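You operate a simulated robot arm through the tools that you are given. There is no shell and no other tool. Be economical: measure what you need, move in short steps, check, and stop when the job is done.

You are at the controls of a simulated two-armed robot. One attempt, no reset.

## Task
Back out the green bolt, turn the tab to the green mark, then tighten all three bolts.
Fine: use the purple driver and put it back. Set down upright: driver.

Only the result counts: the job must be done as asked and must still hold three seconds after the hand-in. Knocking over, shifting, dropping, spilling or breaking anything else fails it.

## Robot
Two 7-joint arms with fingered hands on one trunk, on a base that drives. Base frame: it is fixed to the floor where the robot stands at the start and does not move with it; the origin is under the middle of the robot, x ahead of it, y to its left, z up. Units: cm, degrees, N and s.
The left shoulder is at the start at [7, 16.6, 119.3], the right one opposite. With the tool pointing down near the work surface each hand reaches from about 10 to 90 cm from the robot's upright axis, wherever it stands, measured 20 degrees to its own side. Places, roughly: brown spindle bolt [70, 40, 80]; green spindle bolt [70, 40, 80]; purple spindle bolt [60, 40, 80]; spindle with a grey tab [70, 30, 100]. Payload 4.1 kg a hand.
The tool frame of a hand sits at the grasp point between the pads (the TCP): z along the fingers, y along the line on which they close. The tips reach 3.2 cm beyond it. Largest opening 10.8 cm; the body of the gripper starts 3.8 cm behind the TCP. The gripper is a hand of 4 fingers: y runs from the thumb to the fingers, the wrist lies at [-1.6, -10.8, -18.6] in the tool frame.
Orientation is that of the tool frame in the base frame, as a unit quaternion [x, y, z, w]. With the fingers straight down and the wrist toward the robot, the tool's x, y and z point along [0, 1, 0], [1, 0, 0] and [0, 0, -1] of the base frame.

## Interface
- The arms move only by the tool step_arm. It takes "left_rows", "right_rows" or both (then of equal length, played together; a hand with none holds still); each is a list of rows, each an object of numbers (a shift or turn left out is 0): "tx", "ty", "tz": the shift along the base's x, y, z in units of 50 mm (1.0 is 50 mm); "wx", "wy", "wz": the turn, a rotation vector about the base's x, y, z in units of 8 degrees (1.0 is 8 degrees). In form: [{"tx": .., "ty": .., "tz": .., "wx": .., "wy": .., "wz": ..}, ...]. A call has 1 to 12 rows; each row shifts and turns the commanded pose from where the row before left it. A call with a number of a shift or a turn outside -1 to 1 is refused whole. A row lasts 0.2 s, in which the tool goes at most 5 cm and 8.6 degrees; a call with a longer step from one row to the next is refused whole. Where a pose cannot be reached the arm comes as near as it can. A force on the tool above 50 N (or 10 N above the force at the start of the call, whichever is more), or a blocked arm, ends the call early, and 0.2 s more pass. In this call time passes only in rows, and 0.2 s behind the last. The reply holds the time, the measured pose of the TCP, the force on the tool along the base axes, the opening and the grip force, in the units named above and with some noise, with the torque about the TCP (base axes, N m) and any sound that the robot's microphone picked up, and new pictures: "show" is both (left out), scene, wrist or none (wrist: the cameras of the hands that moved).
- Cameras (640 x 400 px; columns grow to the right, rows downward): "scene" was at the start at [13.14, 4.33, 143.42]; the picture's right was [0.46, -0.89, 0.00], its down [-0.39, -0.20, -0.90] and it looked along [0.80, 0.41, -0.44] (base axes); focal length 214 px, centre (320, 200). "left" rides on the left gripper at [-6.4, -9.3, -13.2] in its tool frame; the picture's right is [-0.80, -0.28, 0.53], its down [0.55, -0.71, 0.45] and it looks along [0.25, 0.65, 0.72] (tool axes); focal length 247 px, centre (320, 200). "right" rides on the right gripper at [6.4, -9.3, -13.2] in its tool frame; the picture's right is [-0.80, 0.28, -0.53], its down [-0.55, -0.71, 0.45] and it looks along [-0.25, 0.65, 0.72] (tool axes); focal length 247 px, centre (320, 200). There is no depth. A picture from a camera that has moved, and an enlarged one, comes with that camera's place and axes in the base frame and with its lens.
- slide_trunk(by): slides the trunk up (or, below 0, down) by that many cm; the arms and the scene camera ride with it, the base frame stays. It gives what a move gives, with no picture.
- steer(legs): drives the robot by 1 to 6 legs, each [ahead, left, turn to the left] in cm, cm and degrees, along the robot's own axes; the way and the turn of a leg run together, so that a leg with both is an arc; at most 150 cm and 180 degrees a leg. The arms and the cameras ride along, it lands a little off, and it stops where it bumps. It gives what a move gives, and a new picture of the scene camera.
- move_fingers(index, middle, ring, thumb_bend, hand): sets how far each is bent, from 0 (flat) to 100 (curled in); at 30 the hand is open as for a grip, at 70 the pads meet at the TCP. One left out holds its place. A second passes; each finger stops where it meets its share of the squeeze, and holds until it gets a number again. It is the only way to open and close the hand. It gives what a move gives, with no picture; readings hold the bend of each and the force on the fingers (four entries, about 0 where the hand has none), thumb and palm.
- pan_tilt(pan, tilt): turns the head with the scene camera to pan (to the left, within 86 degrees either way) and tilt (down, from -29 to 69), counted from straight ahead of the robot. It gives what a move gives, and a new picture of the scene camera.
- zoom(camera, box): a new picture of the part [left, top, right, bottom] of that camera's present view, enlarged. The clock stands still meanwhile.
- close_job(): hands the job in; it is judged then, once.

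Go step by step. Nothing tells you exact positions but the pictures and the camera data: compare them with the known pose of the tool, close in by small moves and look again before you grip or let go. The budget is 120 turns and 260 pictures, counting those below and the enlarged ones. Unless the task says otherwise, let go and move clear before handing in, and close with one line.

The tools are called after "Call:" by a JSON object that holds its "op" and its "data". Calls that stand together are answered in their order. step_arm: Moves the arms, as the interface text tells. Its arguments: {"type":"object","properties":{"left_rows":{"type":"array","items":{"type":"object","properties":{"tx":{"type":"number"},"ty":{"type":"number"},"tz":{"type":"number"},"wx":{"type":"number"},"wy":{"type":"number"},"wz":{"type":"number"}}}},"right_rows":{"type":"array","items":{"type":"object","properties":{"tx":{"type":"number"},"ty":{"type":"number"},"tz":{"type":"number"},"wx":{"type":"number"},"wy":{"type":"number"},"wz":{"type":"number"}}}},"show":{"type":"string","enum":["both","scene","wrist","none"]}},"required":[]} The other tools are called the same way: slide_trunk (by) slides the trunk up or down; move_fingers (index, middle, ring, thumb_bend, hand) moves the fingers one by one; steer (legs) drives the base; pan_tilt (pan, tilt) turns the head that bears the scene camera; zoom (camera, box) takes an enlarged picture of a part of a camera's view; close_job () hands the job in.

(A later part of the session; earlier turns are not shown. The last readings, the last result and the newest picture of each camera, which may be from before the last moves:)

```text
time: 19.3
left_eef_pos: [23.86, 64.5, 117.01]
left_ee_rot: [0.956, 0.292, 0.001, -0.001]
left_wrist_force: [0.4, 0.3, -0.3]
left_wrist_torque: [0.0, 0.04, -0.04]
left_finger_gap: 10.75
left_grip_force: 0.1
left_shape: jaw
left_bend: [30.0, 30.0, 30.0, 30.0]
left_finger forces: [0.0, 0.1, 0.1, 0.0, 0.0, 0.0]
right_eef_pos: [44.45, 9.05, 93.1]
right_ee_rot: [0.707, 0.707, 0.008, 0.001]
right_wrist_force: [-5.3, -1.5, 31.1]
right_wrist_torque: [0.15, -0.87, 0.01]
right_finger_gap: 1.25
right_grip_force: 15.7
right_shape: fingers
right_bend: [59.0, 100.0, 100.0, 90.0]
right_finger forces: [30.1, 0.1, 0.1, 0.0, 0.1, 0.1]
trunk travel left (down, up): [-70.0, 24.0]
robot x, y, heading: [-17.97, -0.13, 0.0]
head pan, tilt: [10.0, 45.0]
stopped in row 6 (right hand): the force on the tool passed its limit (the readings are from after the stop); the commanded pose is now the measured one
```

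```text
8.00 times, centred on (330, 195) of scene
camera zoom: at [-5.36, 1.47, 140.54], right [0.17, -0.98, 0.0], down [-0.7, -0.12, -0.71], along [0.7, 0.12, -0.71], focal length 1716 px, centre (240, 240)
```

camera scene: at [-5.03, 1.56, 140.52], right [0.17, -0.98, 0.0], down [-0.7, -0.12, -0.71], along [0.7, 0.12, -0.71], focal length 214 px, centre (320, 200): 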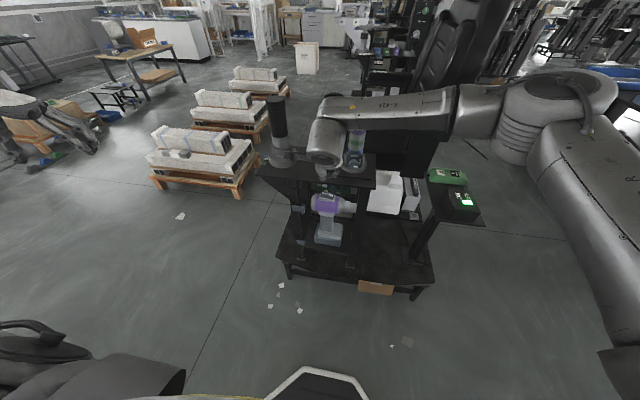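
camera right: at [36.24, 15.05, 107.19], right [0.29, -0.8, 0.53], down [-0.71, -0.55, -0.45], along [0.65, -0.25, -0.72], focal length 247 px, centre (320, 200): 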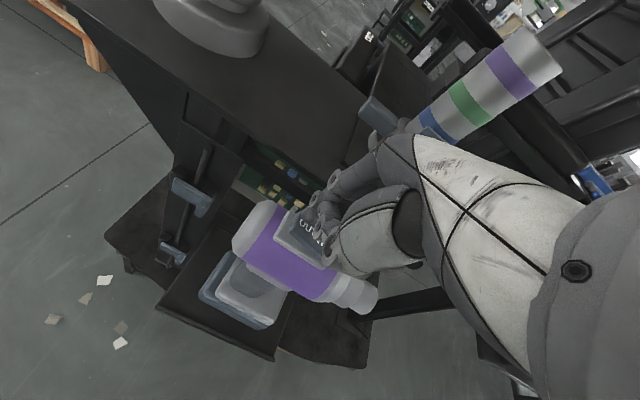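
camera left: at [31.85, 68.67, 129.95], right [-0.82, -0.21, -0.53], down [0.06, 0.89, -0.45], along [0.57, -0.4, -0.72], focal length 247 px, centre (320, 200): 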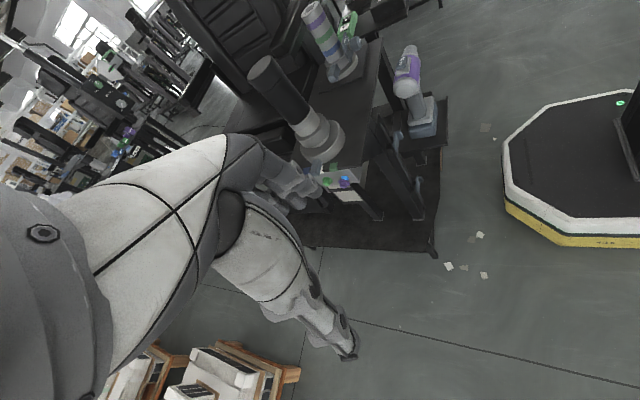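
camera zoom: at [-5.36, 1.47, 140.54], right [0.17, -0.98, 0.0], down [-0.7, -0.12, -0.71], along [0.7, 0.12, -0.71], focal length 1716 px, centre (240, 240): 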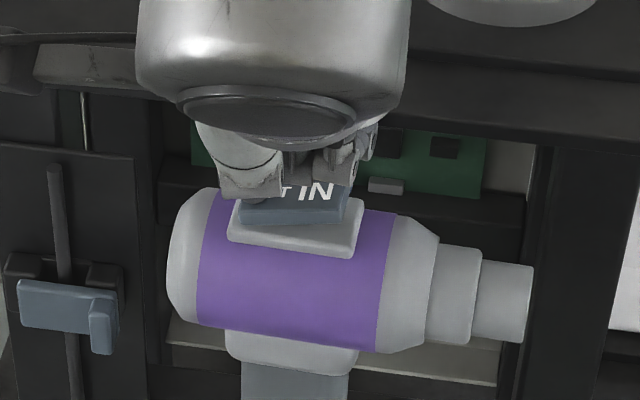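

Call:
{"op": "step_arm", "data": {"right_rows": [{"tz": 0.4}, {"tz": 0.8}, {"tz": 0.8}, {"ty": -0.6, "tx": -0.6}], "show": "none"}}

Call:
{"op": "zoom", "data": {"camera": "right", "box": [150, 160, 350, 320]}}

Call:
{"op": "zoom", "data": {"camera": "scene", "box": [300, 170, 360, 220]}}

```text
time: 20.3
left_eef_pos: [23.86, 64.32, 117.09]
left_ee_rot: [0.956, 0.293, 0.0, -0.001]
left_wrist_force: [-0.9, -1.0, 0.4]
left_wrist_torque: [0.06, -0.02, -0.01]
left_finger_gap: 10.78
left_grip_force: 0.1
left_shape: jaw
left_bend: [30.0, 30.0, 30.0, 30.0]
left_finger forces: [0.0, 0.0, 0.0, 0.0, 0.0, 0.0]
right_eef_pos: [41.42, 5.84, 102.81]
right_ee_rot: [0.707, 0.707, 0.006, -0.001]
right_wrist_force: [0.1, -0.2, -0.5]
right_wrist_torque: [0.02, -0.01, -0.02]
right_finger_gap: 1.4
right_grip_force: 0.1
right_shape: fingers
right_bend: [56.0, 100.0, 100.0, 91.0]
right_finger forces: [0.1, 0.0, 0.0, 0.0, 0.1, 0.1]
trunk travel left (down, up): [-70.0, 24.0]
robot x, y, heading: [-18.05, -0.12, -0.1]
head pan, tilt: [10.0, 45.0]
```

```text
2.50 times, centred on (250, 240) of right
camera zoom: at [32.16, 12.16, 115.86], right [0.28, -0.8, 0.53], down [-0.7, -0.55, -0.46], along [0.65, -0.24, -0.72], focal length 617 px, centre (495, 100)
```

zoom: 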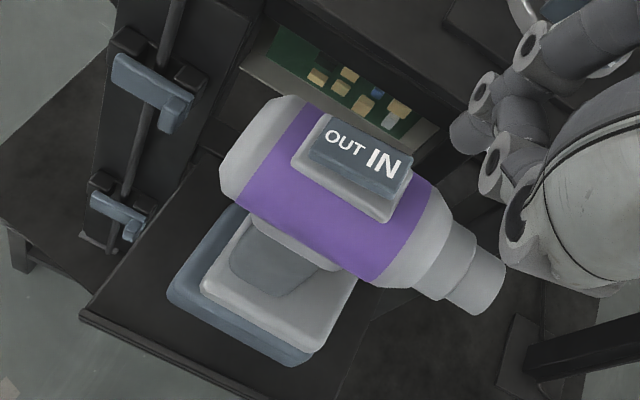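

```text
8.00 times, centred on (330, 195) of scene
camera zoom: at [-5.19, 1.28, 140.53], right [0.17, -0.98, 0.0], down [-0.7, -0.12, -0.71], along [0.7, 0.12, -0.71], focal length 1716 px, centre (240, 240)
```

zoom: 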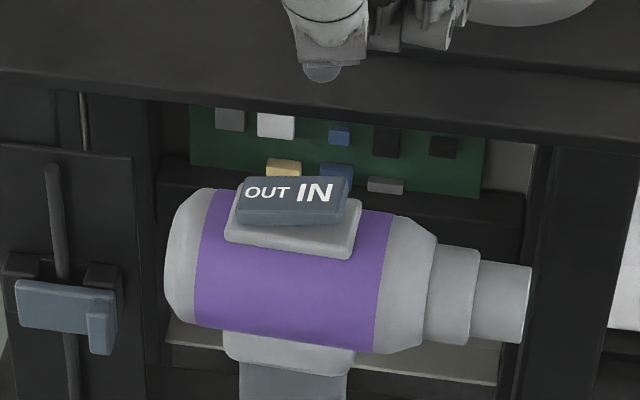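

The rocker now visibly tilts toward OUT (rear end down), so it is set to OUT. Next: right hand clear, left hand turned horizontal to grip the pistol handle (≈(47, 7.5, 77)).

Call:
{"op": "step_arm", "data": {"right_rows": [{"tz": 0.6, "ty": -0.4}, {"tz": 0.6, "ty": -0.4}, {"ty": -0.8}, {"ty": -0.8}, {}, {}, {}, {}, {}, {}, {}, {}], "left_rows": [{"wx": 0.278, "wy": -0.91, "wz": -0.278, "ty": -0.3, "tz": -0.28}, {"wx": 0.278, "wy": -0.91, "wz": -0.278, "ty": -0.3, "tz": -0.28}, {"wx": 0.278, "wy": -0.91, "wz": -0.278, "ty": -0.3, "tz": -0.28}, {"wx": 0.278, "wy": -0.91, "wz": -0.278, "ty": -0.3, "tz": -0.28}, {"wx": 0.278, "wy": -0.91, "wz": -0.278, "ty": -0.3, "tz": -0.28}, {"wx": 0.278, "wy": -0.91, "wz": -0.278, "ty": -0.3, "tz": -0.28}, {"wx": 0.278, "wy": -0.91, "wz": -0.278, "ty": -0.3, "tz": -0.28}, {"wx": 0.278, "wy": -0.91, "wz": -0.278, "ty": -0.3, "tz": -0.28}, {"wx": 0.278, "wy": -0.91, "wz": -0.278, "ty": -0.3, "tz": -0.28}, {"wx": 0.278, "wy": -0.91, "wz": -0.278, "ty": -0.3, "tz": -0.28}, {"wx": 0.278, "wy": -0.91, "wz": -0.278, "ty": -0.3, "tz": -0.28}, {"wx": 0.278, "wy": -0.91, "wz": -0.278, "ty": -0.3, "tz": -0.28}], "show": "scene"}}

Call:
{"op": "zoom", "data": {"camera": "left", "box": [0, 0, 640, 400]}}

```text
time: 22.9
left_eef_pos: [24.03, 46.48, 100.07]
left_ee_rot: [0.705, -0.001, 0.709, 0.001]
left_wrist_force: [0.4, -0.3, 0.1]
left_wrist_torque: [-0.01, -0.02, 0.0]
left_finger_gap: 10.78
left_grip_force: 0.1
left_shape: jaw
left_bend: [30.0, 30.0, 30.0, 30.0]
left_finger forces: [0.1, 0.0, 0.0, 0.0, 0.0, 0.0]
right_eef_pos: [41.48, -6.14, 108.54]
right_ee_rot: [0.706, 0.708, 0.004, -0.001]
right_wrist_force: [-0.4, -0.3, -0.3]
right_wrist_torque: [0.02, 0.0, 0.0]
right_finger_gap: 1.4
right_grip_force: 0.1
right_shape: fingers
right_bend: [56.0, 100.0, 100.0, 91.0]
right_finger forces: [0.0, 0.1, 0.0, 0.0, 0.0, 0.0]
trunk travel left (down, up): [-70.0, 24.0]
robot x, y, heading: [-18.2, 0.01, -0.1]
head pan, tilt: [10.0, 45.0]
camera scene: at [-5.12, 1.48, 140.53], right [0.17, -0.98, 0.0], down [-0.7, -0.12, -0.71], along [0.7, 0.12, -0.71], focal length 214 px, centre (320, 200)
```

scene: 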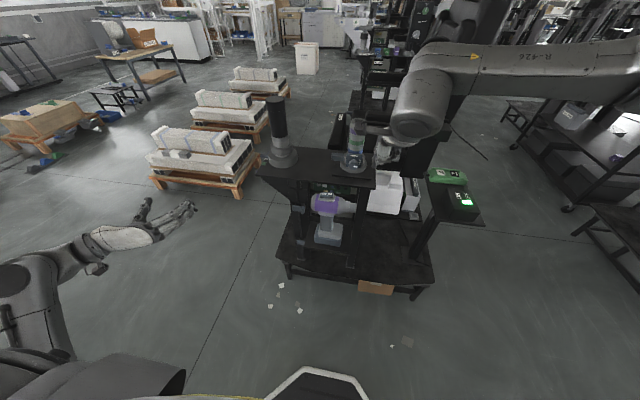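

```text
1.00 times, centred on (320, 200) of left
camera zoom: at [10.94, 55.68, 93.6], right [0.54, 0.28, -0.79], down [0.45, 0.7, 0.55], along [0.72, -0.65, 0.25], focal length 247 px, centre (320, 200)
```

zoom: 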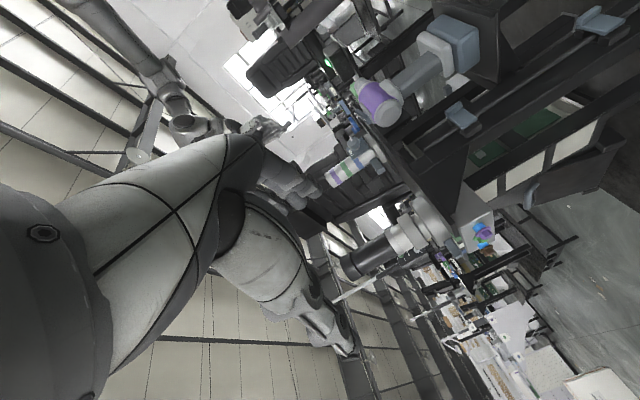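

Call:
{"op": "zoom", "data": {"camera": "left", "box": [400, 160, 560, 260]}}

Call:
{"op": "zoom", "data": {"camera": "left", "box": [320, 0, 500, 140]}}

```text
4.00 times, centred on (480, 210) of left
camera zoom: at [10.94, 55.68, 93.6], right [0.54, 0.28, -0.79], down [0.45, 0.7, 0.55], along [0.72, -0.65, 0.25], focal length 988 px, centre (-320, 160)
```

zoom: 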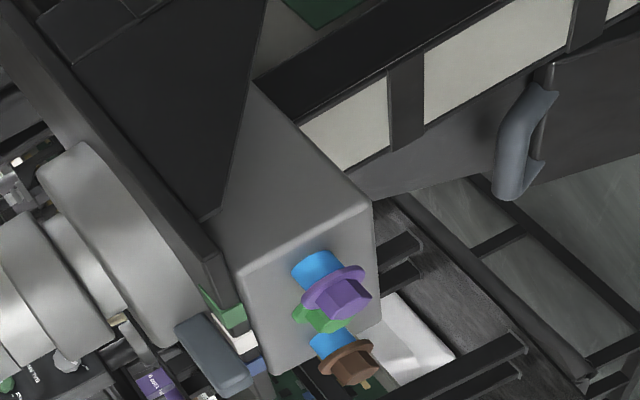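

```text
2.86 times, centred on (410, 70) of left
camera zoom: at [10.94, 55.68, 93.6], right [0.54, 0.28, -0.79], down [0.45, 0.7, 0.55], along [0.72, -0.65, 0.25], focal length 706 px, centre (63, 571)
```

zoom: 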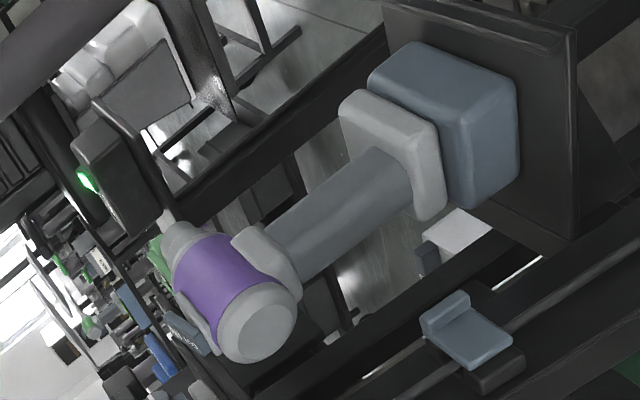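

Call:
{"op": "step_arm", "data": {"left_rows": [{"tx": 0.1, "ty": -0.77, "tz": -0.46}, {"tx": 0.1, "ty": -0.77, "tz": -0.46}, {"tx": 0.1, "ty": -0.77, "tz": -0.46}, {"tx": 0.1, "ty": -0.77, "tz": -0.46}, {"tx": 0.1, "ty": -0.77, "tz": -0.46}, {"tx": 0.1, "ty": -0.77, "tz": -0.46}, {"tx": 0.1, "ty": -0.77, "tz": -0.46}, {"tx": 0.1, "ty": -0.77, "tz": -0.46}, {"tx": 0.1, "ty": -0.77, "tz": -0.46}, {"tx": 0.1, "ty": -0.77, "tz": -0.46}]}}

Call:
{"op": "zoom", "data": {"camera": "scene", "box": [240, 150, 400, 270]}}

```text
time: 25.1
left_eef_pos: [29.03, 7.88, 77.1]
left_ee_rot: [0.706, -0.001, 0.708, 0.001]
left_wrist_force: [0.6, 0.3, 0.1]
left_wrist_torque: [0.01, -0.02, -0.01]
left_finger_gap: 10.79
left_grip_force: 0.0
left_shape: jaw
left_bend: [30.0, 30.0, 30.0, 30.0]
left_finger forces: [0.0, 0.0, 0.0, 0.1, 0.1, 0.0]
right_eef_pos: [41.62, -6.16, 108.58]
right_ee_rot: [0.706, 0.708, 0.005, -0.001]
right_wrist_force: [-0.2, -0.9, -0.8]
right_wrist_torque: [0.02, -0.01, 0.0]
right_finger_gap: 1.4
right_grip_force: 0.1
right_shape: fingers
right_bend: [56.0, 100.0, 100.0, 91.0]
right_finger forces: [0.0, 0.1, 0.0, 0.0, 0.0, 0.0]
trunk travel left (down, up): [-70.0, 24.0]
robot x, y, heading: [-18.15, -0.0, 0.2]
head pan, tilt: [10.0, 45.0]
camera scene: at [-5.08, 1.4, 140.52], right [0.17, -0.98, 0.0], down [-0.7, -0.12, -0.71], along [0.7, 0.12, -0.71], focal length 214 px, centre (320, 200)
camera left: at [15.97, 17.11, 70.64], right [0.54, 0.28, -0.8], down [0.45, 0.71, 0.55], along [0.72, -0.65, 0.25], focal length 247 px, centre (320, 200)
```

scene: 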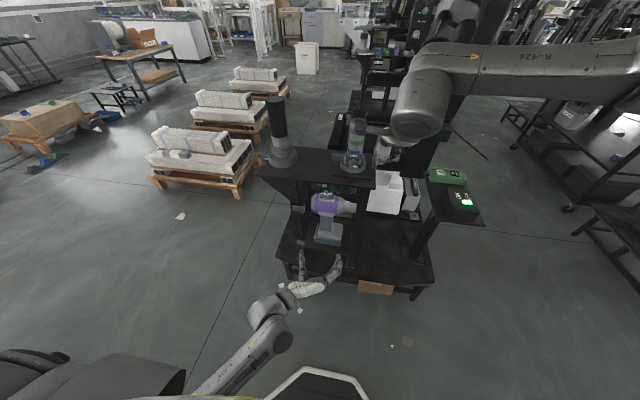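
left: 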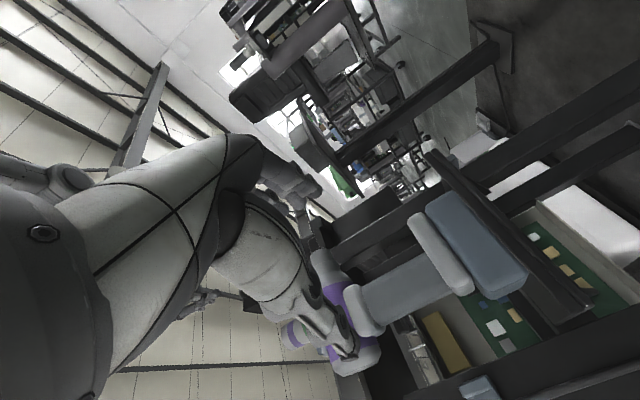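

```text
3.33 times, centred on (320, 210) of scene
camera zoom: at [-5.08, 1.4, 140.52], right [0.17, -0.98, 0.0], down [-0.7, -0.12, -0.71], along [0.7, 0.12, -0.71], focal length 715 px, centre (320, 167)
```

zoom: 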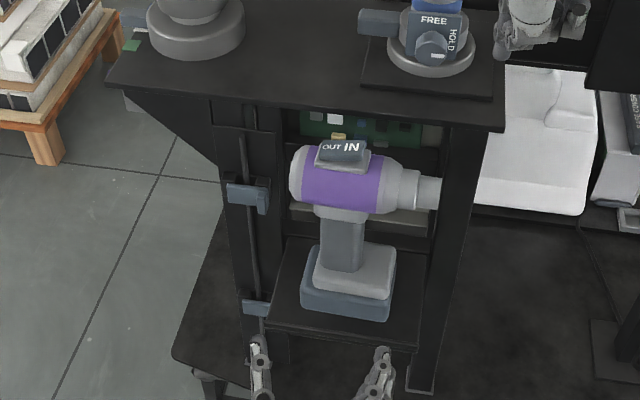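

Call:
{"op": "step_arm", "data": {"left_rows": [{"tx": 0.8}, {"tx": 0.8}, {"tx": 0.8}, {"tx": 0.6}], "show": "wrist"}}

Call:
{"op": "zoom", "data": {"camera": "scene", "box": [260, 170, 390, 270]}}

```text
time: 26.1
left_eef_pos: [44.03, 8.12, 76.95]
left_ee_rot: [0.706, 0.0, 0.708, 0.001]
left_wrist_force: [0.8, -0.3, -0.2]
left_wrist_torque: [-0.01, 0.0, 0.01]
left_finger_gap: 10.76
left_grip_force: 0.0
left_shape: jaw
left_bend: [30.0, 30.0, 30.0, 30.0]
left_finger forces: [0.1, 0.1, 0.0, 0.0, 0.0, 0.0]
right_eef_pos: [41.61, -6.17, 108.61]
right_ee_rot: [0.707, 0.707, 0.004, -0.001]
right_wrist_force: [0.2, -0.1, 0.6]
right_wrist_torque: [0.0, -0.01, 0.02]
right_finger_gap: 1.39
right_grip_force: 0.1
right_shape: fingers
right_bend: [56.0, 100.0, 100.0, 91.0]
right_finger forces: [0.0, 0.0, 0.1, 0.0, 0.0, 0.0]
trunk travel left (down, up): [-70.0, 24.0]
robot x, y, heading: [-18.03, -0.44, 0.4]
head pan, tilt: [10.0, 45.0]
camera left: at [31.04, 17.2, 70.51], right [0.53, 0.28, -0.8], down [0.45, 0.71, 0.55], along [0.72, -0.65, 0.25], focal length 247 px, centre (320, 200)
```

left: 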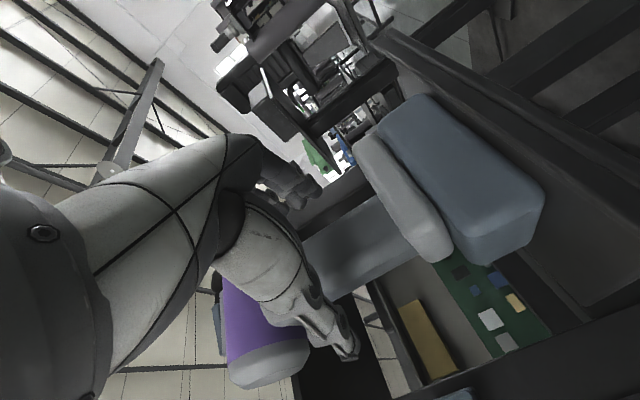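

```text
4.00 times, centred on (325, 220) of scene
camera zoom: at [-5.02, 1.48, 140.51], right [0.17, -0.98, 0.0], down [-0.7, -0.12, -0.71], along [0.7, 0.12, -0.71], focal length 858 px, centre (300, 120)
```

zoom: 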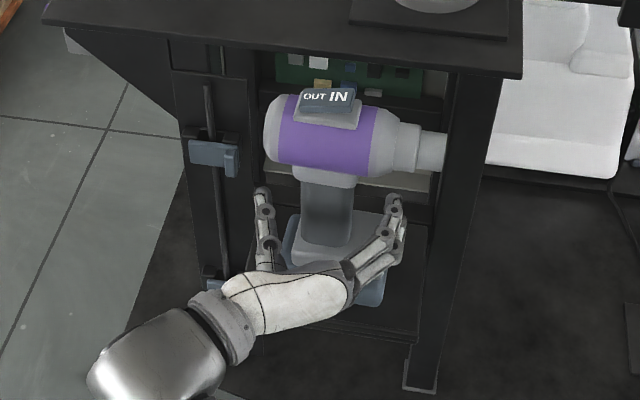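

Call:
{"op": "step_arm", "data": {"left_rows": [{"tx": 0.2, "ty": -0.05}, {"tx": 0.15}, {"tx": 0.15}], "show": "wrist"}}

Call:
{"op": "zoom", "data": {"camera": "scene", "box": [290, 170, 370, 240]}}

```text
time: 26.9
left_eef_pos: [46.47, 7.8, 77.03]
left_ee_rot: [0.706, -0.001, 0.708, 0.001]
left_wrist_force: [0.2, 0.0, 0.3]
left_wrist_torque: [0.0, 0.01, 0.03]
left_finger_gap: 10.81
left_grip_force: 0.1
left_shape: jaw
left_bend: [30.0, 30.0, 30.0, 30.0]
left_finger forces: [0.0, 0.0, 0.0, 0.0, 0.0, 0.0]
right_eef_pos: [41.52, -6.25, 108.73]
right_ee_rot: [0.706, 0.708, 0.005, -0.001]
right_wrist_force: [0.2, -0.1, -0.4]
right_wrist_torque: [-0.02, 0.04, 0.01]
right_finger_gap: 1.39
right_grip_force: 0.1
right_shape: fingers
right_bend: [56.0, 100.0, 100.0, 91.0]
right_finger forces: [0.0, 0.0, 0.0, 0.0, 0.0, 0.1]
trunk travel left (down, up): [-70.0, 24.0]
robot x, y, heading: [-18.07, -0.19, 0.3]
head pan, tilt: [10.0, 45.0]
camera left: at [33.5, 16.95, 70.6], right [0.54, 0.28, -0.8], down [0.45, 0.71, 0.55], along [0.72, -0.65, 0.25], focal length 247 px, centre (320, 200)
```

left: 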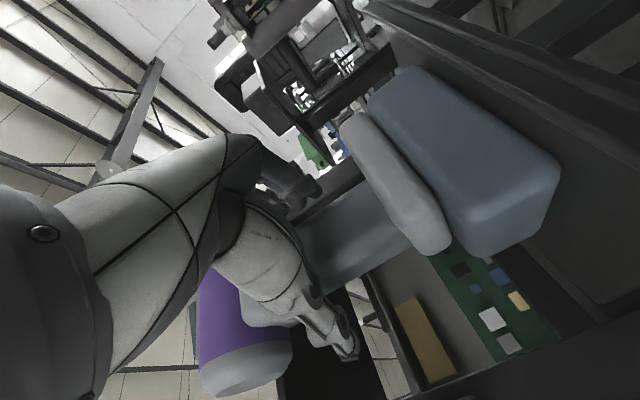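

```text
5.71 times, centred on (330, 205) of scene
camera zoom: at [-5.1, 1.5, 140.52], right [0.17, -0.98, 0.0], down [-0.7, -0.12, -0.71], along [0.7, 0.12, -0.71], focal length 1226 px, centre (263, 171)
```

zoom: 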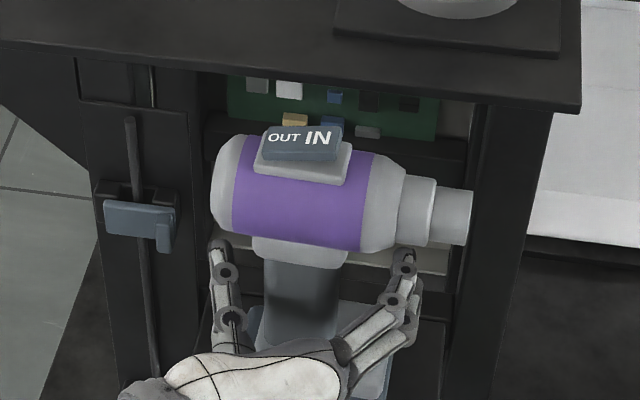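

Call:
{"op": "step_arm", "data": {"left_rows": [{"tx": 0.14}], "show": "none"}}

Call:
{"op": "move_fingers", "data": {"hand": "left", "index": 75, "middle": 75, "ring": 75, "thumb_bend": 75}}

Call:
{"op": "zoom", "data": {"camera": "scene", "box": [290, 170, 370, 240]}}

Call:
{"op": "zoom", "data": {"camera": "left", "box": [170, 120, 480, 400]}}

```text
time: 27.3
left_eef_pos: [47.17, 7.93, 77.19]
left_ee_rot: [0.706, -0.001, 0.708, 0.001]
left_wrist_force: [0.7, 0.5, 0.3]
left_wrist_torque: [0.0, 0.01, -0.02]
left_finger_gap: 10.75
left_grip_force: 0.1
left_shape: jaw
left_bend: [30.0, 30.0, 30.0, 30.0]
left_finger forces: [0.0, 0.1, 0.0, 0.0, 0.1, 0.1]
right_eef_pos: [41.57, -6.09, 108.61]
right_ee_rot: [0.707, 0.707, 0.004, 0.0]
right_wrist_force: [-0.8, -0.3, 0.1]
right_wrist_torque: [0.01, 0.0, 0.0]
right_finger_gap: 1.37
right_grip_force: 0.1
right_shape: fingers
right_bend: [56.0, 100.0, 100.0, 91.0]
right_finger forces: [0.1, 0.1, 0.0, 0.0, 0.0, 0.0]
trunk travel left (down, up): [-70.0, 24.0]
robot x, y, heading: [-18.63, -0.19, -0.1]
head pan, tilt: [10.0, 45.0]
```

```text
time: 28.3
left_eef_pos: [47.07, 7.7, 77.1]
left_ee_rot: [0.705, 0.0, 0.709, 0.001]
left_wrist_force: [2.1, -2.6, 1.6]
left_wrist_torque: [0.13, 0.03, -0.05]
left_finger_gap: 4.8
left_grip_force: 22.9
left_shape: fingers
left_bend: [57.0, 59.0, 59.0, 54.0]
left_finger forces: [8.2, 8.2, 8.0, 0.0, 21.3, 0.1]
right_eef_pos: [41.46, -6.2, 108.63]
right_ee_rot: [0.707, 0.708, 0.004, -0.001]
right_wrist_force: [-0.6, -0.4, -0.1]
right_wrist_torque: [0.0, 0.0, -0.01]
right_finger_gap: 1.42
right_grip_force: 0.0
right_shape: fingers
right_bend: [56.0, 100.0, 100.0, 91.0]
right_finger forces: [0.0, 0.0, 0.1, 0.1, 0.0, 0.0]
trunk travel left (down, up): [-70.0, 24.0]
robot x, y, heading: [-18.11, 0.35, -0.1]
head pan, tilt: [10.0, 45.0]
```

```text
5.71 times, centred on (330, 205) of scene
camera zoom: at [-5.11, 1.44, 140.52], right [0.17, -0.98, 0.0], down [-0.7, -0.12, -0.71], along [0.7, 0.12, -0.71], focal length 1226 px, centre (263, 171)
```

zoom: 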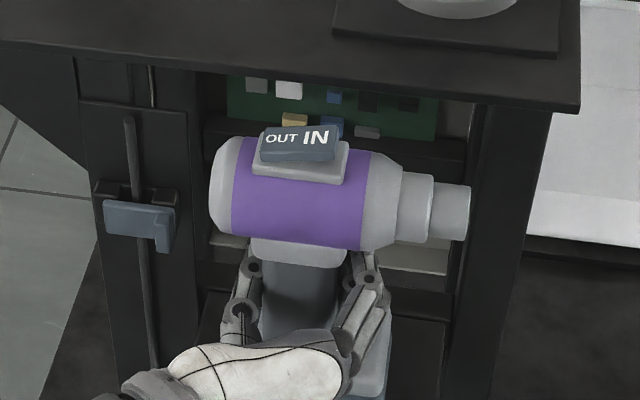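

```text
1.43 times, centred on (325, 260) of left
camera zoom: at [34.19, 16.89, 70.64], right [0.54, 0.28, -0.8], down [0.45, 0.71, 0.55], along [0.72, -0.65, 0.25], focal length 353 px, centre (313, 114)
```

zoom: 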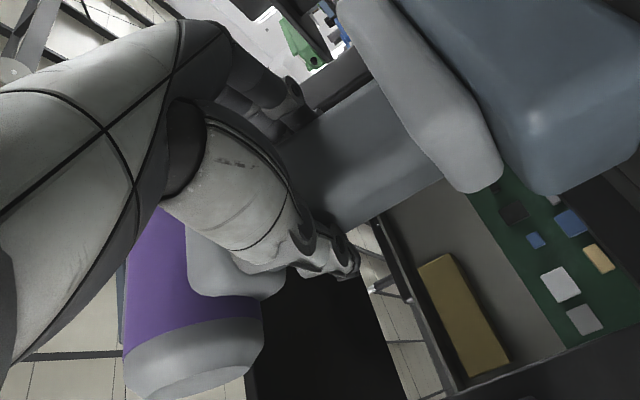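

Driver gripped (23 N). I'll lift it slightly and pull straight back out, then check.

Call:
{"op": "step_arm", "data": {"left_rows": [{"tz": 0.2}, {"tz": 0.3}, {"tz": 0.3}, {"tx": -0.5}, {"tx": -0.8}, {"tx": -0.8}, {"tx": -0.7}, {"ty": 0.8}, {"ty": 0.8}, {"ty": 0.4}]}}

Call:
{"op": "zoom", "data": {"camera": "scene", "box": [220, 150, 400, 290]}}

```text
time: 30.5
left_eef_pos: [33.11, 17.84, 81.03]
left_ee_rot: [0.706, 0.0, 0.708, 0.001]
left_wrist_force: [0.2, 0.0, -8.5]
left_wrist_torque: [0.02, 0.11, -0.02]
left_finger_gap: 4.81
left_grip_force: 23.6
left_shape: fingers
left_bend: [58.0, 59.0, 59.0, 54.0]
left_finger forces: [7.6, 7.4, 7.8, 0.0, 22.9, 0.1]
right_eef_pos: [41.6, -6.08, 108.48]
right_ee_rot: [0.706, 0.708, 0.005, -0.001]
right_wrist_force: [-0.5, 0.7, -0.6]
right_wrist_torque: [0.03, 0.0, 0.02]
right_finger_gap: 1.42
right_grip_force: 0.1
right_shape: fingers
right_bend: [56.0, 100.0, 100.0, 91.0]
right_finger forces: [0.0, 0.1, 0.0, 0.0, 0.1, 0.0]
trunk travel left (down, up): [-70.0, 24.0]
robot x, y, heading: [-18.01, -0.0, 0.1]
head pan, tilt: [10.0, 45.0]
camera scene: at [-5.04, 1.56, 140.51], right [0.17, -0.98, 0.0], down [-0.7, -0.12, -0.71], along [0.7, 0.12, -0.71], focal length 214 px, centre (320, 200)
camera left: at [20.15, 27.02, 74.56], right [0.53, 0.28, -0.8], down [0.45, 0.71, 0.55], along [0.72, -0.65, 0.25], focal length 247 px, centre (320, 200)
```

scene: 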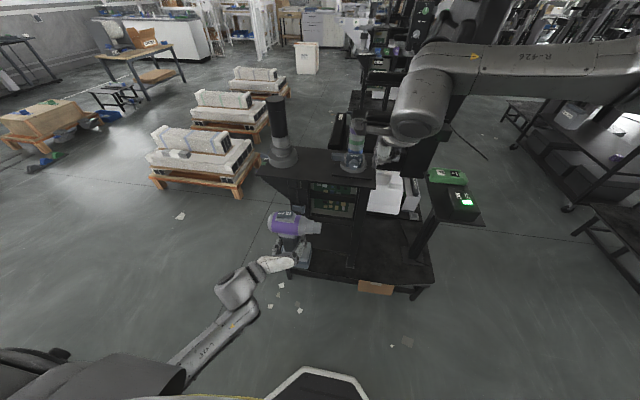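
left: 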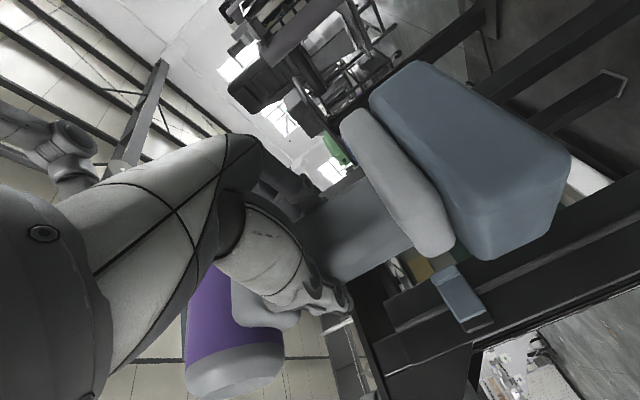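

```text
2.86 times, centred on (310, 220) of scene
camera zoom: at [-5.04, 1.56, 140.51], right [0.17, -0.98, 0.0], down [-0.7, -0.12, -0.71], along [0.7, 0.12, -0.71], focal length 613 px, centre (349, 143)
```

zoom: 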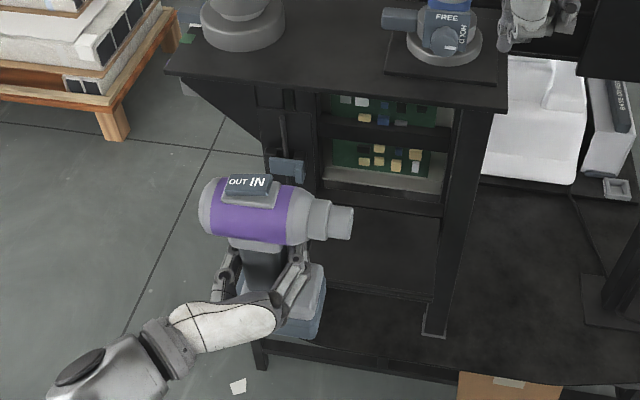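

Call:
{"op": "step_arm", "data": {"left_rows": [{"ty": 0.8}, {"ty": 0.8}, {"ty": 0.8}, {"ty": 0.8}, {"ty": 0.4}], "right_rows": [{"tz": 0.9, "tx": -0.2}, {"tz": 0.9, "tx": -0.2}, {"tz": 0.9, "tx": -0.2}, {"tz": 0.9, "tx": -0.2}, {"tz": 0.5, "tx": -0.2}], "show": "none"}}

Call:
{"op": "steer", "data": {"legs": [[0, 28, 0]]}}

Call:
{"op": "pan_tilt", "data": {"pan": 0, "tilt": 40}}

```text
time: 31.7
left_eef_pos: [33.14, 35.82, 81.06]
left_ee_rot: [0.707, 0.0, 0.708, 0.001]
left_wrist_force: [0.5, 0.1, -8.8]
left_wrist_torque: [0.02, 0.12, -0.03]
left_finger_gap: 4.78
left_grip_force: 22.7
left_shape: fingers
left_bend: [58.0, 59.0, 59.0, 54.0]
left_finger forces: [7.5, 7.4, 7.9, 0.0, 22.6, 0.1]
right_eef_pos: [36.71, -6.15, 129.22]
right_ee_rot: [0.706, 0.708, 0.004, 0.0]
right_wrist_force: [-0.5, -0.3, -0.7]
right_wrist_torque: [-0.04, 0.01, 0.0]
right_finger_gap: 1.43
right_grip_force: 0.0
right_shape: fingers
right_bend: [56.0, 100.0, 100.0, 91.0]
right_finger forces: [0.0, 0.0, 0.0, 0.0, 0.0, 0.1]
trunk travel left (down, up): [-70.0, 24.0]
robot x, y, heading: [-18.27, -0.35, 0.2]
head pan, tilt: [10.0, 45.0]
```

```text
time: 33.6
left_eef_pos: [33.11, 63.58, 81.02]
left_ee_rot: [0.706, 0.001, 0.708, 0.0]
left_wrist_force: [-0.1, -0.5, -8.8]
left_wrist_torque: [0.03, 0.09, 0.04]
left_finger_gap: 4.78
left_grip_force: 22.6
left_shape: fingers
left_bend: [58.0, 59.0, 59.0, 54.0]
left_finger forces: [7.4, 7.3, 8.0, 0.1, 22.6, 0.0]
right_eef_pos: [36.72, 21.81, 129.08]
right_ee_rot: [0.706, 0.708, 0.005, -0.001]
right_wrist_force: [0.3, 0.4, 0.2]
right_wrist_torque: [-0.02, -0.02, 0.02]
right_finger_gap: 1.4
right_grip_force: 0.0
right_shape: fingers
right_bend: [56.0, 100.0, 100.0, 91.0]
right_finger forces: [0.0, 0.0, 0.0, 0.0, 0.0, 0.0]
trunk travel left (down, up): [-70.0, 24.0]
robot x, y, heading: [-18.1, 27.95, 0.3]
head pan, tilt: [10.0, 45.0]
camera scene: at [-5.06, 29.38, 140.51], right [0.17, -0.98, 0.0], down [-0.7, -0.12, -0.71], along [0.7, 0.12, -0.71], focal length 214 px, centre (320, 200)
```

scene: 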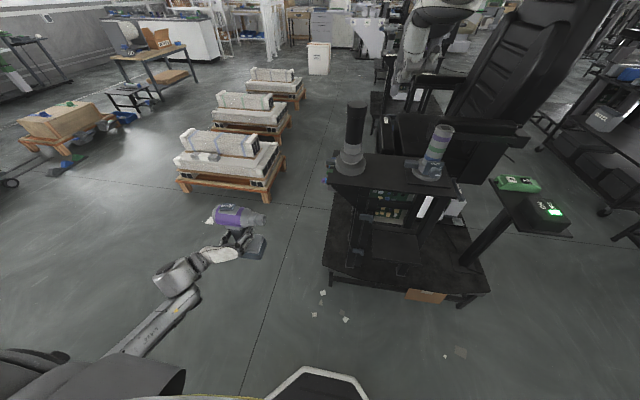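

```text
time: 34.4
left_eef_pos: [33.08, 63.59, 81.05]
left_ee_rot: [0.707, 0.0, 0.707, 0.002]
left_wrist_force: [0.2, 0.3, -7.9]
left_wrist_torque: [0.0, 0.07, 0.01]
left_finger_gap: 4.8
left_grip_force: 22.8
left_shape: fingers
left_bend: [58.0, 59.0, 59.0, 54.0]
left_finger forces: [7.4, 7.2, 8.1, 0.0, 22.6, 0.0]
right_eef_pos: [36.66, 21.84, 129.16]
right_ee_rot: [0.706, 0.708, 0.003, 0.0]
right_wrist_force: [0.0, 0.6, -0.4]
right_wrist_torque: [-0.03, -0.04, 0.02]
right_finger_gap: 1.36
right_grip_force: 0.0
right_shape: fingers
right_bend: [56.0, 100.0, 100.0, 91.0]
right_finger forces: [0.0, 0.0, 0.1, 0.1, 0.0, 0.0]
trunk travel left (down, up): [-70.0, 24.0]
robot x, y, heading: [-18.04, 28.04, 0.2]
head pan, tilt: [0.0, 40.0]
camera scene: at [-4.57, 28.05, 141.23], right [0.0, -1.0, 0.0], down [-0.64, 0.0, -0.77], along [0.77, 0.0, -0.64], focal length 214 px, centre (320, 200)
```

scene: 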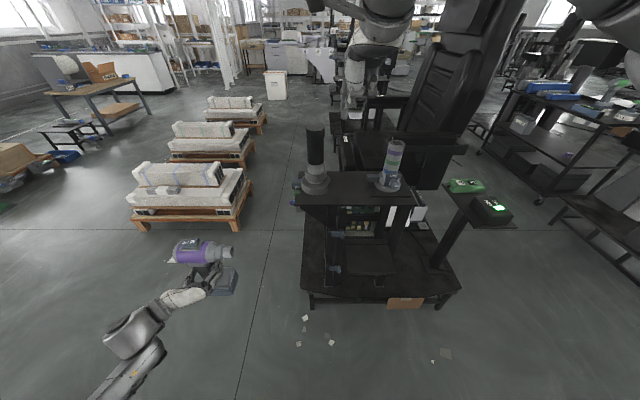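

Call:
{"op": "steer", "data": {"legs": [[0, 27, 0], [13, 0, 0]]}}

Call:
{"op": "pan_tilt", "data": {"pan": -12, "tilt": 38}}

Call:
{"op": "zoom", "data": {"camera": "scene", "box": [220, 100, 420, 250]}}

```text
time: 37.1
left_eef_pos: [46.18, 90.55, 81.14]
left_ee_rot: [0.706, 0.001, 0.708, 0.001]
left_wrist_force: [0.2, 0.4, -8.7]
left_wrist_torque: [0.02, 0.06, -0.01]
left_finger_gap: 4.78
left_grip_force: 22.4
left_shape: fingers
left_bend: [58.0, 59.0, 59.0, 54.0]
left_finger forces: [7.3, 7.3, 7.9, 0.0, 22.5, 0.1]
right_eef_pos: [49.73, 48.65, 129.21]
right_ee_rot: [0.706, 0.708, 0.005, -0.001]
right_wrist_force: [-0.2, -0.2, 0.1]
right_wrist_torque: [0.02, 0.01, -0.01]
right_finger_gap: 1.38
right_grip_force: 0.0
right_shape: fingers
right_bend: [56.0, 100.0, 100.0, 91.0]
right_finger forces: [0.0, 0.1, 0.0, 0.1, 0.1, 0.0]
trunk travel left (down, up): [-70.0, 24.0]
robot x, y, heading: [-4.93, 54.73, 0.1]
head pan, tilt: [0.0, 40.0]
camera scene: at [8.4, 54.9, 141.25], right [0.0, -1.0, 0.0], down [-0.64, 0.0, -0.77], along [0.77, 0.0, -0.64], focal length 214 px, centre (320, 200)
```

scene: 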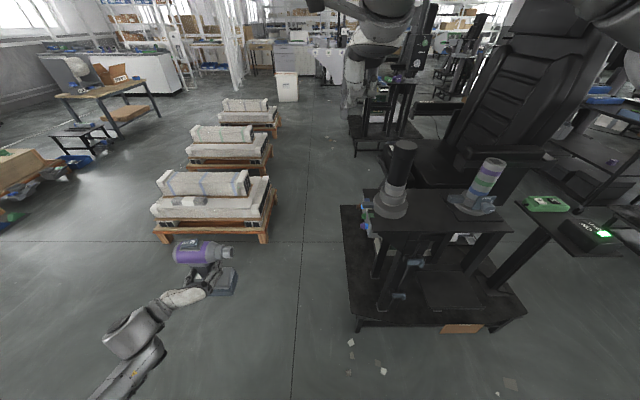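

```text
time: 37.9
left_eef_pos: [46.03, 90.48, 81.0]
left_ee_rot: [0.707, 0.0, 0.708, 0.001]
left_wrist_force: [0.6, 0.4, -8.2]
left_wrist_torque: [0.04, 0.06, 0.0]
left_finger_gap: 4.81
left_grip_force: 22.2
left_shape: fingers
left_bend: [58.0, 59.0, 59.0, 54.0]
left_finger forces: [7.3, 7.2, 7.9, 0.0, 22.5, 0.0]
right_eef_pos: [49.67, 48.66, 129.2]
right_ee_rot: [0.707, 0.708, 0.004, 0.0]
right_wrist_force: [0.6, 0.2, 0.4]
right_wrist_torque: [-0.01, 0.0, 0.02]
right_finger_gap: 1.41
right_grip_force: 0.0
right_shape: fingers
right_bend: [56.0, 100.0, 100.0, 91.0]
right_finger forces: [0.0, 0.1, 0.0, 0.0, 0.0, 0.1]
trunk travel left (down, up): [-70.0, 24.0]
robot x, y, heading: [-5.28, 54.62, -0.1]
head pan, tilt: [-12.0, 38.0]
camera scene: at [8.45, 53.14, 141.53], right [-0.21, -0.98, 0.0], down [-0.6, 0.13, -0.79], along [0.77, -0.16, -0.62], focal length 214 px, centre (320, 200)
```

scene: 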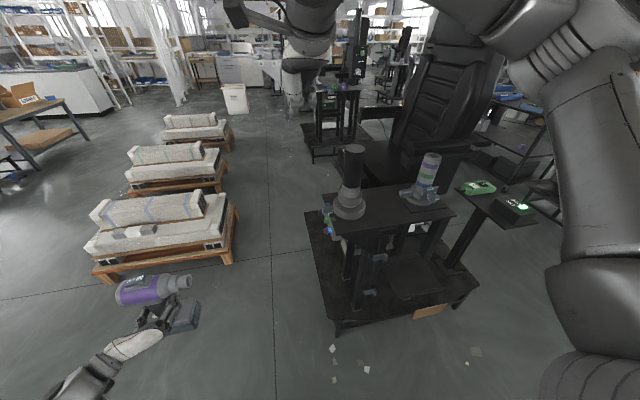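

```text
2.67 times, centred on (320, 175) of scene
camera zoom: at [8.45, 53.14, 141.53], right [-0.21, -0.98, 0.0], down [-0.6, 0.13, -0.79], along [0.77, -0.16, -0.62], focal length 572 px, centre (320, 267)
```

zoom: 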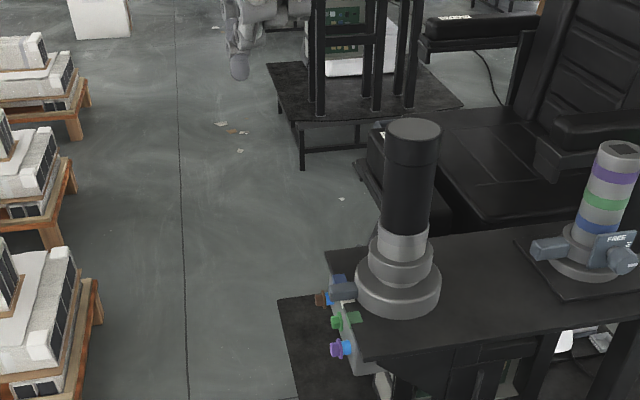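

Call:
{"op": "zoom", "data": {"camera": "scene", "box": [315, 180, 365, 240]}}

Call:
{"op": "step_arm", "data": {"left_rows": [{"tx": 0.26, "ty": -0.8}, {"tx": 0.26, "ty": -0.8}, {"tx": 0.26, "ty": -0.8}, {"tx": 0.26, "ty": -0.8}, {"tx": 0.26, "ty": -0.6}, {"tx": 0.26, "ty": -0.4}, {"tx": 0.26}, {"tx": 0.26}, {"tx": 0.26}, {"tx": 0.26}], "show": "both"}}

Call:
{"op": "zoom", "data": {"camera": "scene", "box": [260, 180, 380, 260]}}

```text
6.67 times, centred on (340, 210) of scene
camera zoom: at [8.45, 53.14, 141.53], right [-0.21, -0.98, 0.0], down [-0.6, 0.13, -0.79], along [0.77, -0.16, -0.62], focal length 1430 px, centre (187, 133)
```

zoom: 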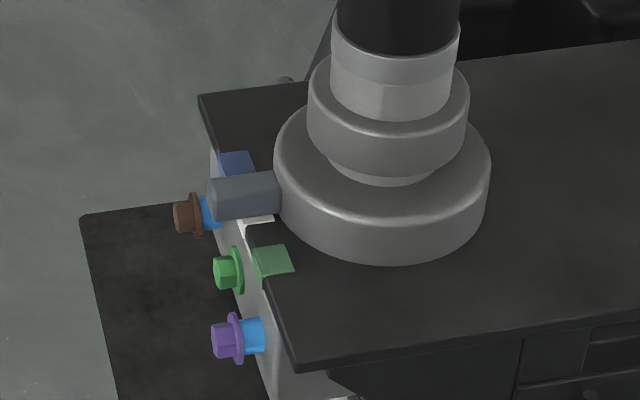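

```text
time: 40.1
left_eef_pos: [59.12, 69.42, 81.05]
left_ee_rot: [0.706, 0.0, 0.708, 0.001]
left_wrist_force: [-0.7, -0.2, -9.0]
left_wrist_torque: [-0.01, 0.11, -0.01]
left_finger_gap: 4.81
left_grip_force: 22.0
left_shape: fingers
left_bend: [58.0, 59.0, 59.0, 54.0]
left_finger forces: [7.3, 7.0, 7.7, 0.0, 21.9, 0.0]
right_eef_pos: [49.71, 48.76, 129.05]
right_ee_rot: [0.706, 0.708, 0.004, -0.001]
right_wrist_force: [-0.4, -0.1, -0.1]
right_wrist_torque: [-0.02, 0.0, -0.01]
right_finger_gap: 1.43
right_grip_force: 0.0
right_shape: fingers
right_bend: [56.0, 100.0, 100.0, 91.0]
right_finger forces: [0.0, 0.1, 0.0, 0.0, 0.0, 0.1]
trunk travel left (down, up): [-70.0, 24.0]
robot x, y, heading: [-5.11, 54.91, 0.4]
head pan, tilt: [-12.0, 38.0]
camera scene: at [8.48, 53.09, 141.53], right [-0.21, -0.98, 0.0], down [-0.6, 0.13, -0.79], along [0.77, -0.16, -0.62], focal length 214 px, centre (320, 200)
camera left: at [46.23, 78.65, 74.64], right [0.53, 0.28, -0.8], down [0.45, 0.71, 0.55], along [0.72, -0.65, 0.25], focal length 247 px, centre (320, 200)
```

scene: 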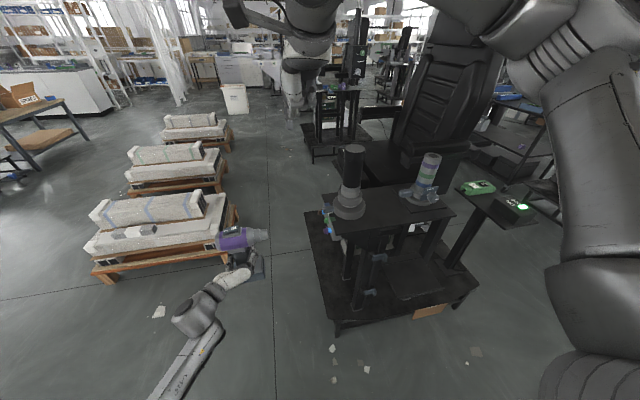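
left: 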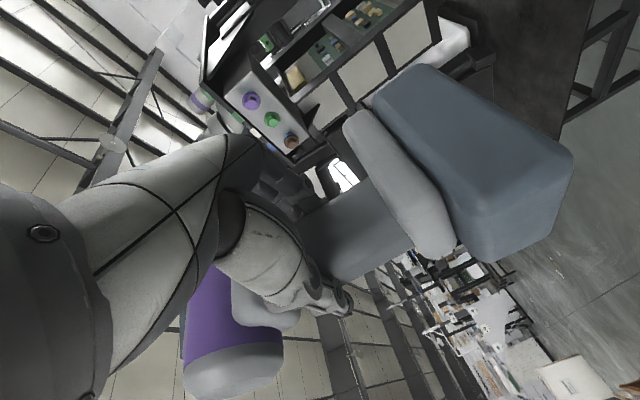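

```text
5.00 times, centred on (320, 220) of scene
camera zoom: at [8.48, 53.09, 141.53], right [-0.21, -0.98, 0.0], down [-0.6, 0.13, -0.79], along [0.77, -0.16, -0.62], focal length 1072 px, centre (320, 100)
```

zoom: 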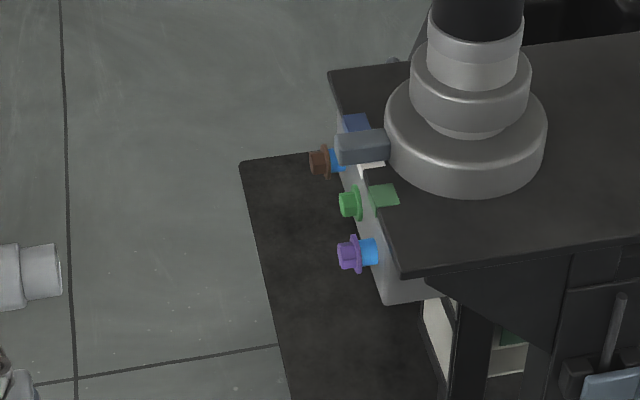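

Call:
{"op": "zoom", "data": {"camera": "right", "box": [0, 0, 640, 400]}}

Call:
{"op": "zoom", "data": {"camera": "scene", "box": [205, 210, 285, 290]}}

```text
1.00 times, centred on (320, 200) of right
camera zoom: at [40.42, 55.08, 142.26], right [0.28, -0.8, 0.53], down [-0.7, -0.55, -0.45], along [0.65, -0.24, -0.72], focal length 247 px, centre (320, 200)
```

zoom: 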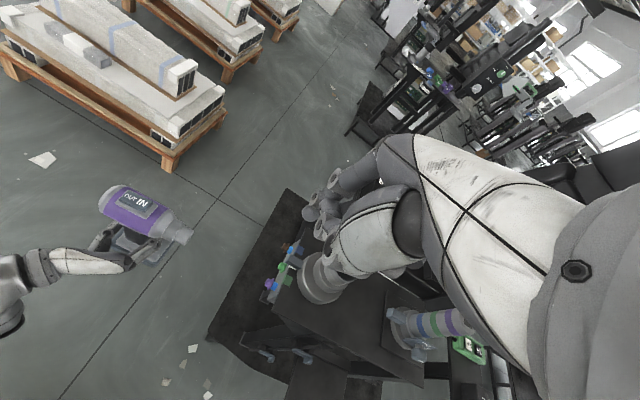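

```text
5.00 times, centred on (245, 250) of scene
camera zoom: at [8.48, 53.09, 141.53], right [-0.21, -0.98, 0.0], down [-0.6, 0.13, -0.79], along [0.77, -0.16, -0.62], focal length 1072 px, centre (695, -50)
```

zoom: 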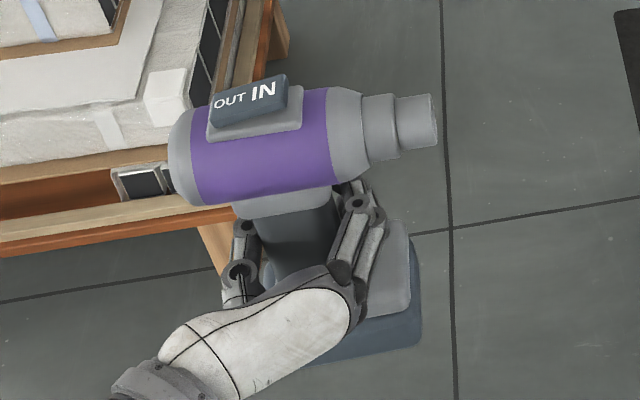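

Call:
{"op": "zoom", "data": {"camera": "right", "box": [90, 170, 330, 320]}}

```text
2.67 times, centred on (210, 245) of right
camera zoom: at [40.42, 55.08, 142.26], right [0.28, -0.8, 0.53], down [-0.7, -0.55, -0.45], along [0.65, -0.24, -0.72], focal length 659 px, centre (613, 80)
```

zoom: 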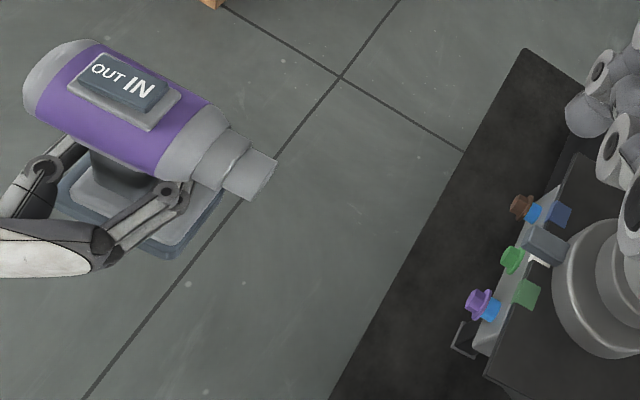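

Triangulated: bolts at x≈61/66/71, y≈40, z≈84.7; nose tip offset from TCP ≈(+1.3, −9.2, +7.0). Moving the nose in line with the green bolt, 6 cm off.

Call:
{"op": "step_arm", "data": {"left_rows": [{"tx": 0.28, "ty": -0.5, "tz": -0.175}, {"tx": 0.28, "ty": -0.5, "tz": -0.175}, {"tx": 0.28, "ty": -0.6, "tz": -0.175}, {"tx": 0.27, "ty": -0.6, "tz": -0.175}, {"ty": -0.4}], "show": "none"}}

Call:
{"op": "zoom", "data": {"camera": "right", "box": [180, 190, 340, 310]}}

Call:
{"op": "zoom", "data": {"camera": "scene", "box": [260, 180, 380, 260]}}

Call:
{"op": "zoom", "data": {"camera": "left", "box": [160, 50, 360, 200]}}

```text
time: 41.3
left_eef_pos: [64.59, 56.42, 77.63]
left_ee_rot: [0.706, 0.0, 0.708, 0.001]
left_wrist_force: [0.0, -0.1, -8.2]
left_wrist_torque: [0.02, 0.07, 0.0]
left_finger_gap: 4.8
left_grip_force: 21.9
left_shape: fingers
left_bend: [58.0, 59.0, 59.0, 54.0]
left_finger forces: [7.0, 7.0, 7.8, 0.1, 21.7, 0.1]
right_eef_pos: [49.64, 48.5, 129.19]
right_ee_rot: [0.707, 0.707, 0.005, -0.001]
right_wrist_force: [0.2, 0.1, 0.8]
right_wrist_torque: [0.02, 0.02, 0.01]
right_finger_gap: 1.39
right_grip_force: 0.1
right_shape: fingers
right_bend: [56.0, 100.0, 100.0, 91.0]
right_finger forces: [0.0, 0.1, 0.0, 0.0, 0.0, 0.0]
trunk travel left (down, up): [-70.0, 24.0]
robot x, y, heading: [-4.84, 54.92, 0.1]
head pan, tilt: [-12.0, 38.0]
```

```text
3.33 times, centred on (260, 250) of right
camera zoom: at [40.32, 55.02, 142.29], right [0.28, -0.8, 0.53], down [-0.7, -0.55, -0.46], along [0.65, -0.24, -0.72], focal length 823 px, centre (520, 33)
```

zoom: 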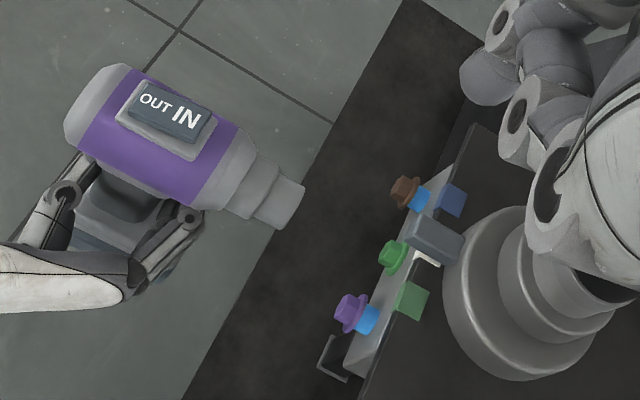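

```text
5.00 times, centred on (320, 220) of scene
camera zoom: at [8.39, 53.02, 141.54], right [-0.21, -0.98, 0.0], down [-0.6, 0.13, -0.79], along [0.77, -0.16, -0.62], focal length 1072 px, centre (320, 100)
```

zoom: 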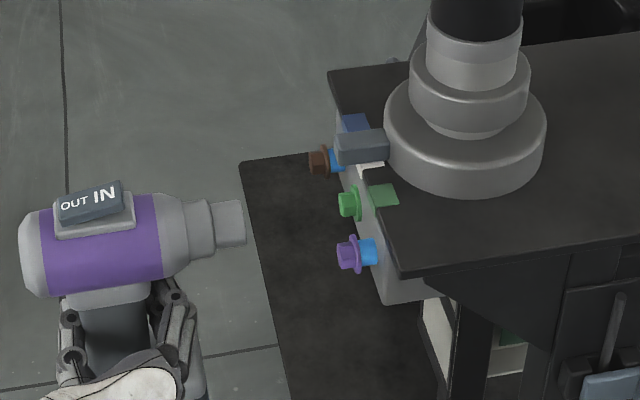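

```text
2.67 times, centred on (260, 125) of left
camera zoom: at [51.66, 65.67, 71.15], right [0.53, 0.28, -0.8], down [0.45, 0.71, 0.55], along [0.72, -0.65, 0.25], focal length 659 px, centre (480, 400)
```

zoom: 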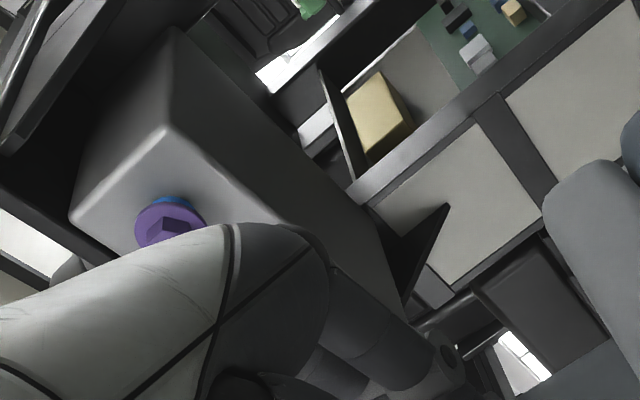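

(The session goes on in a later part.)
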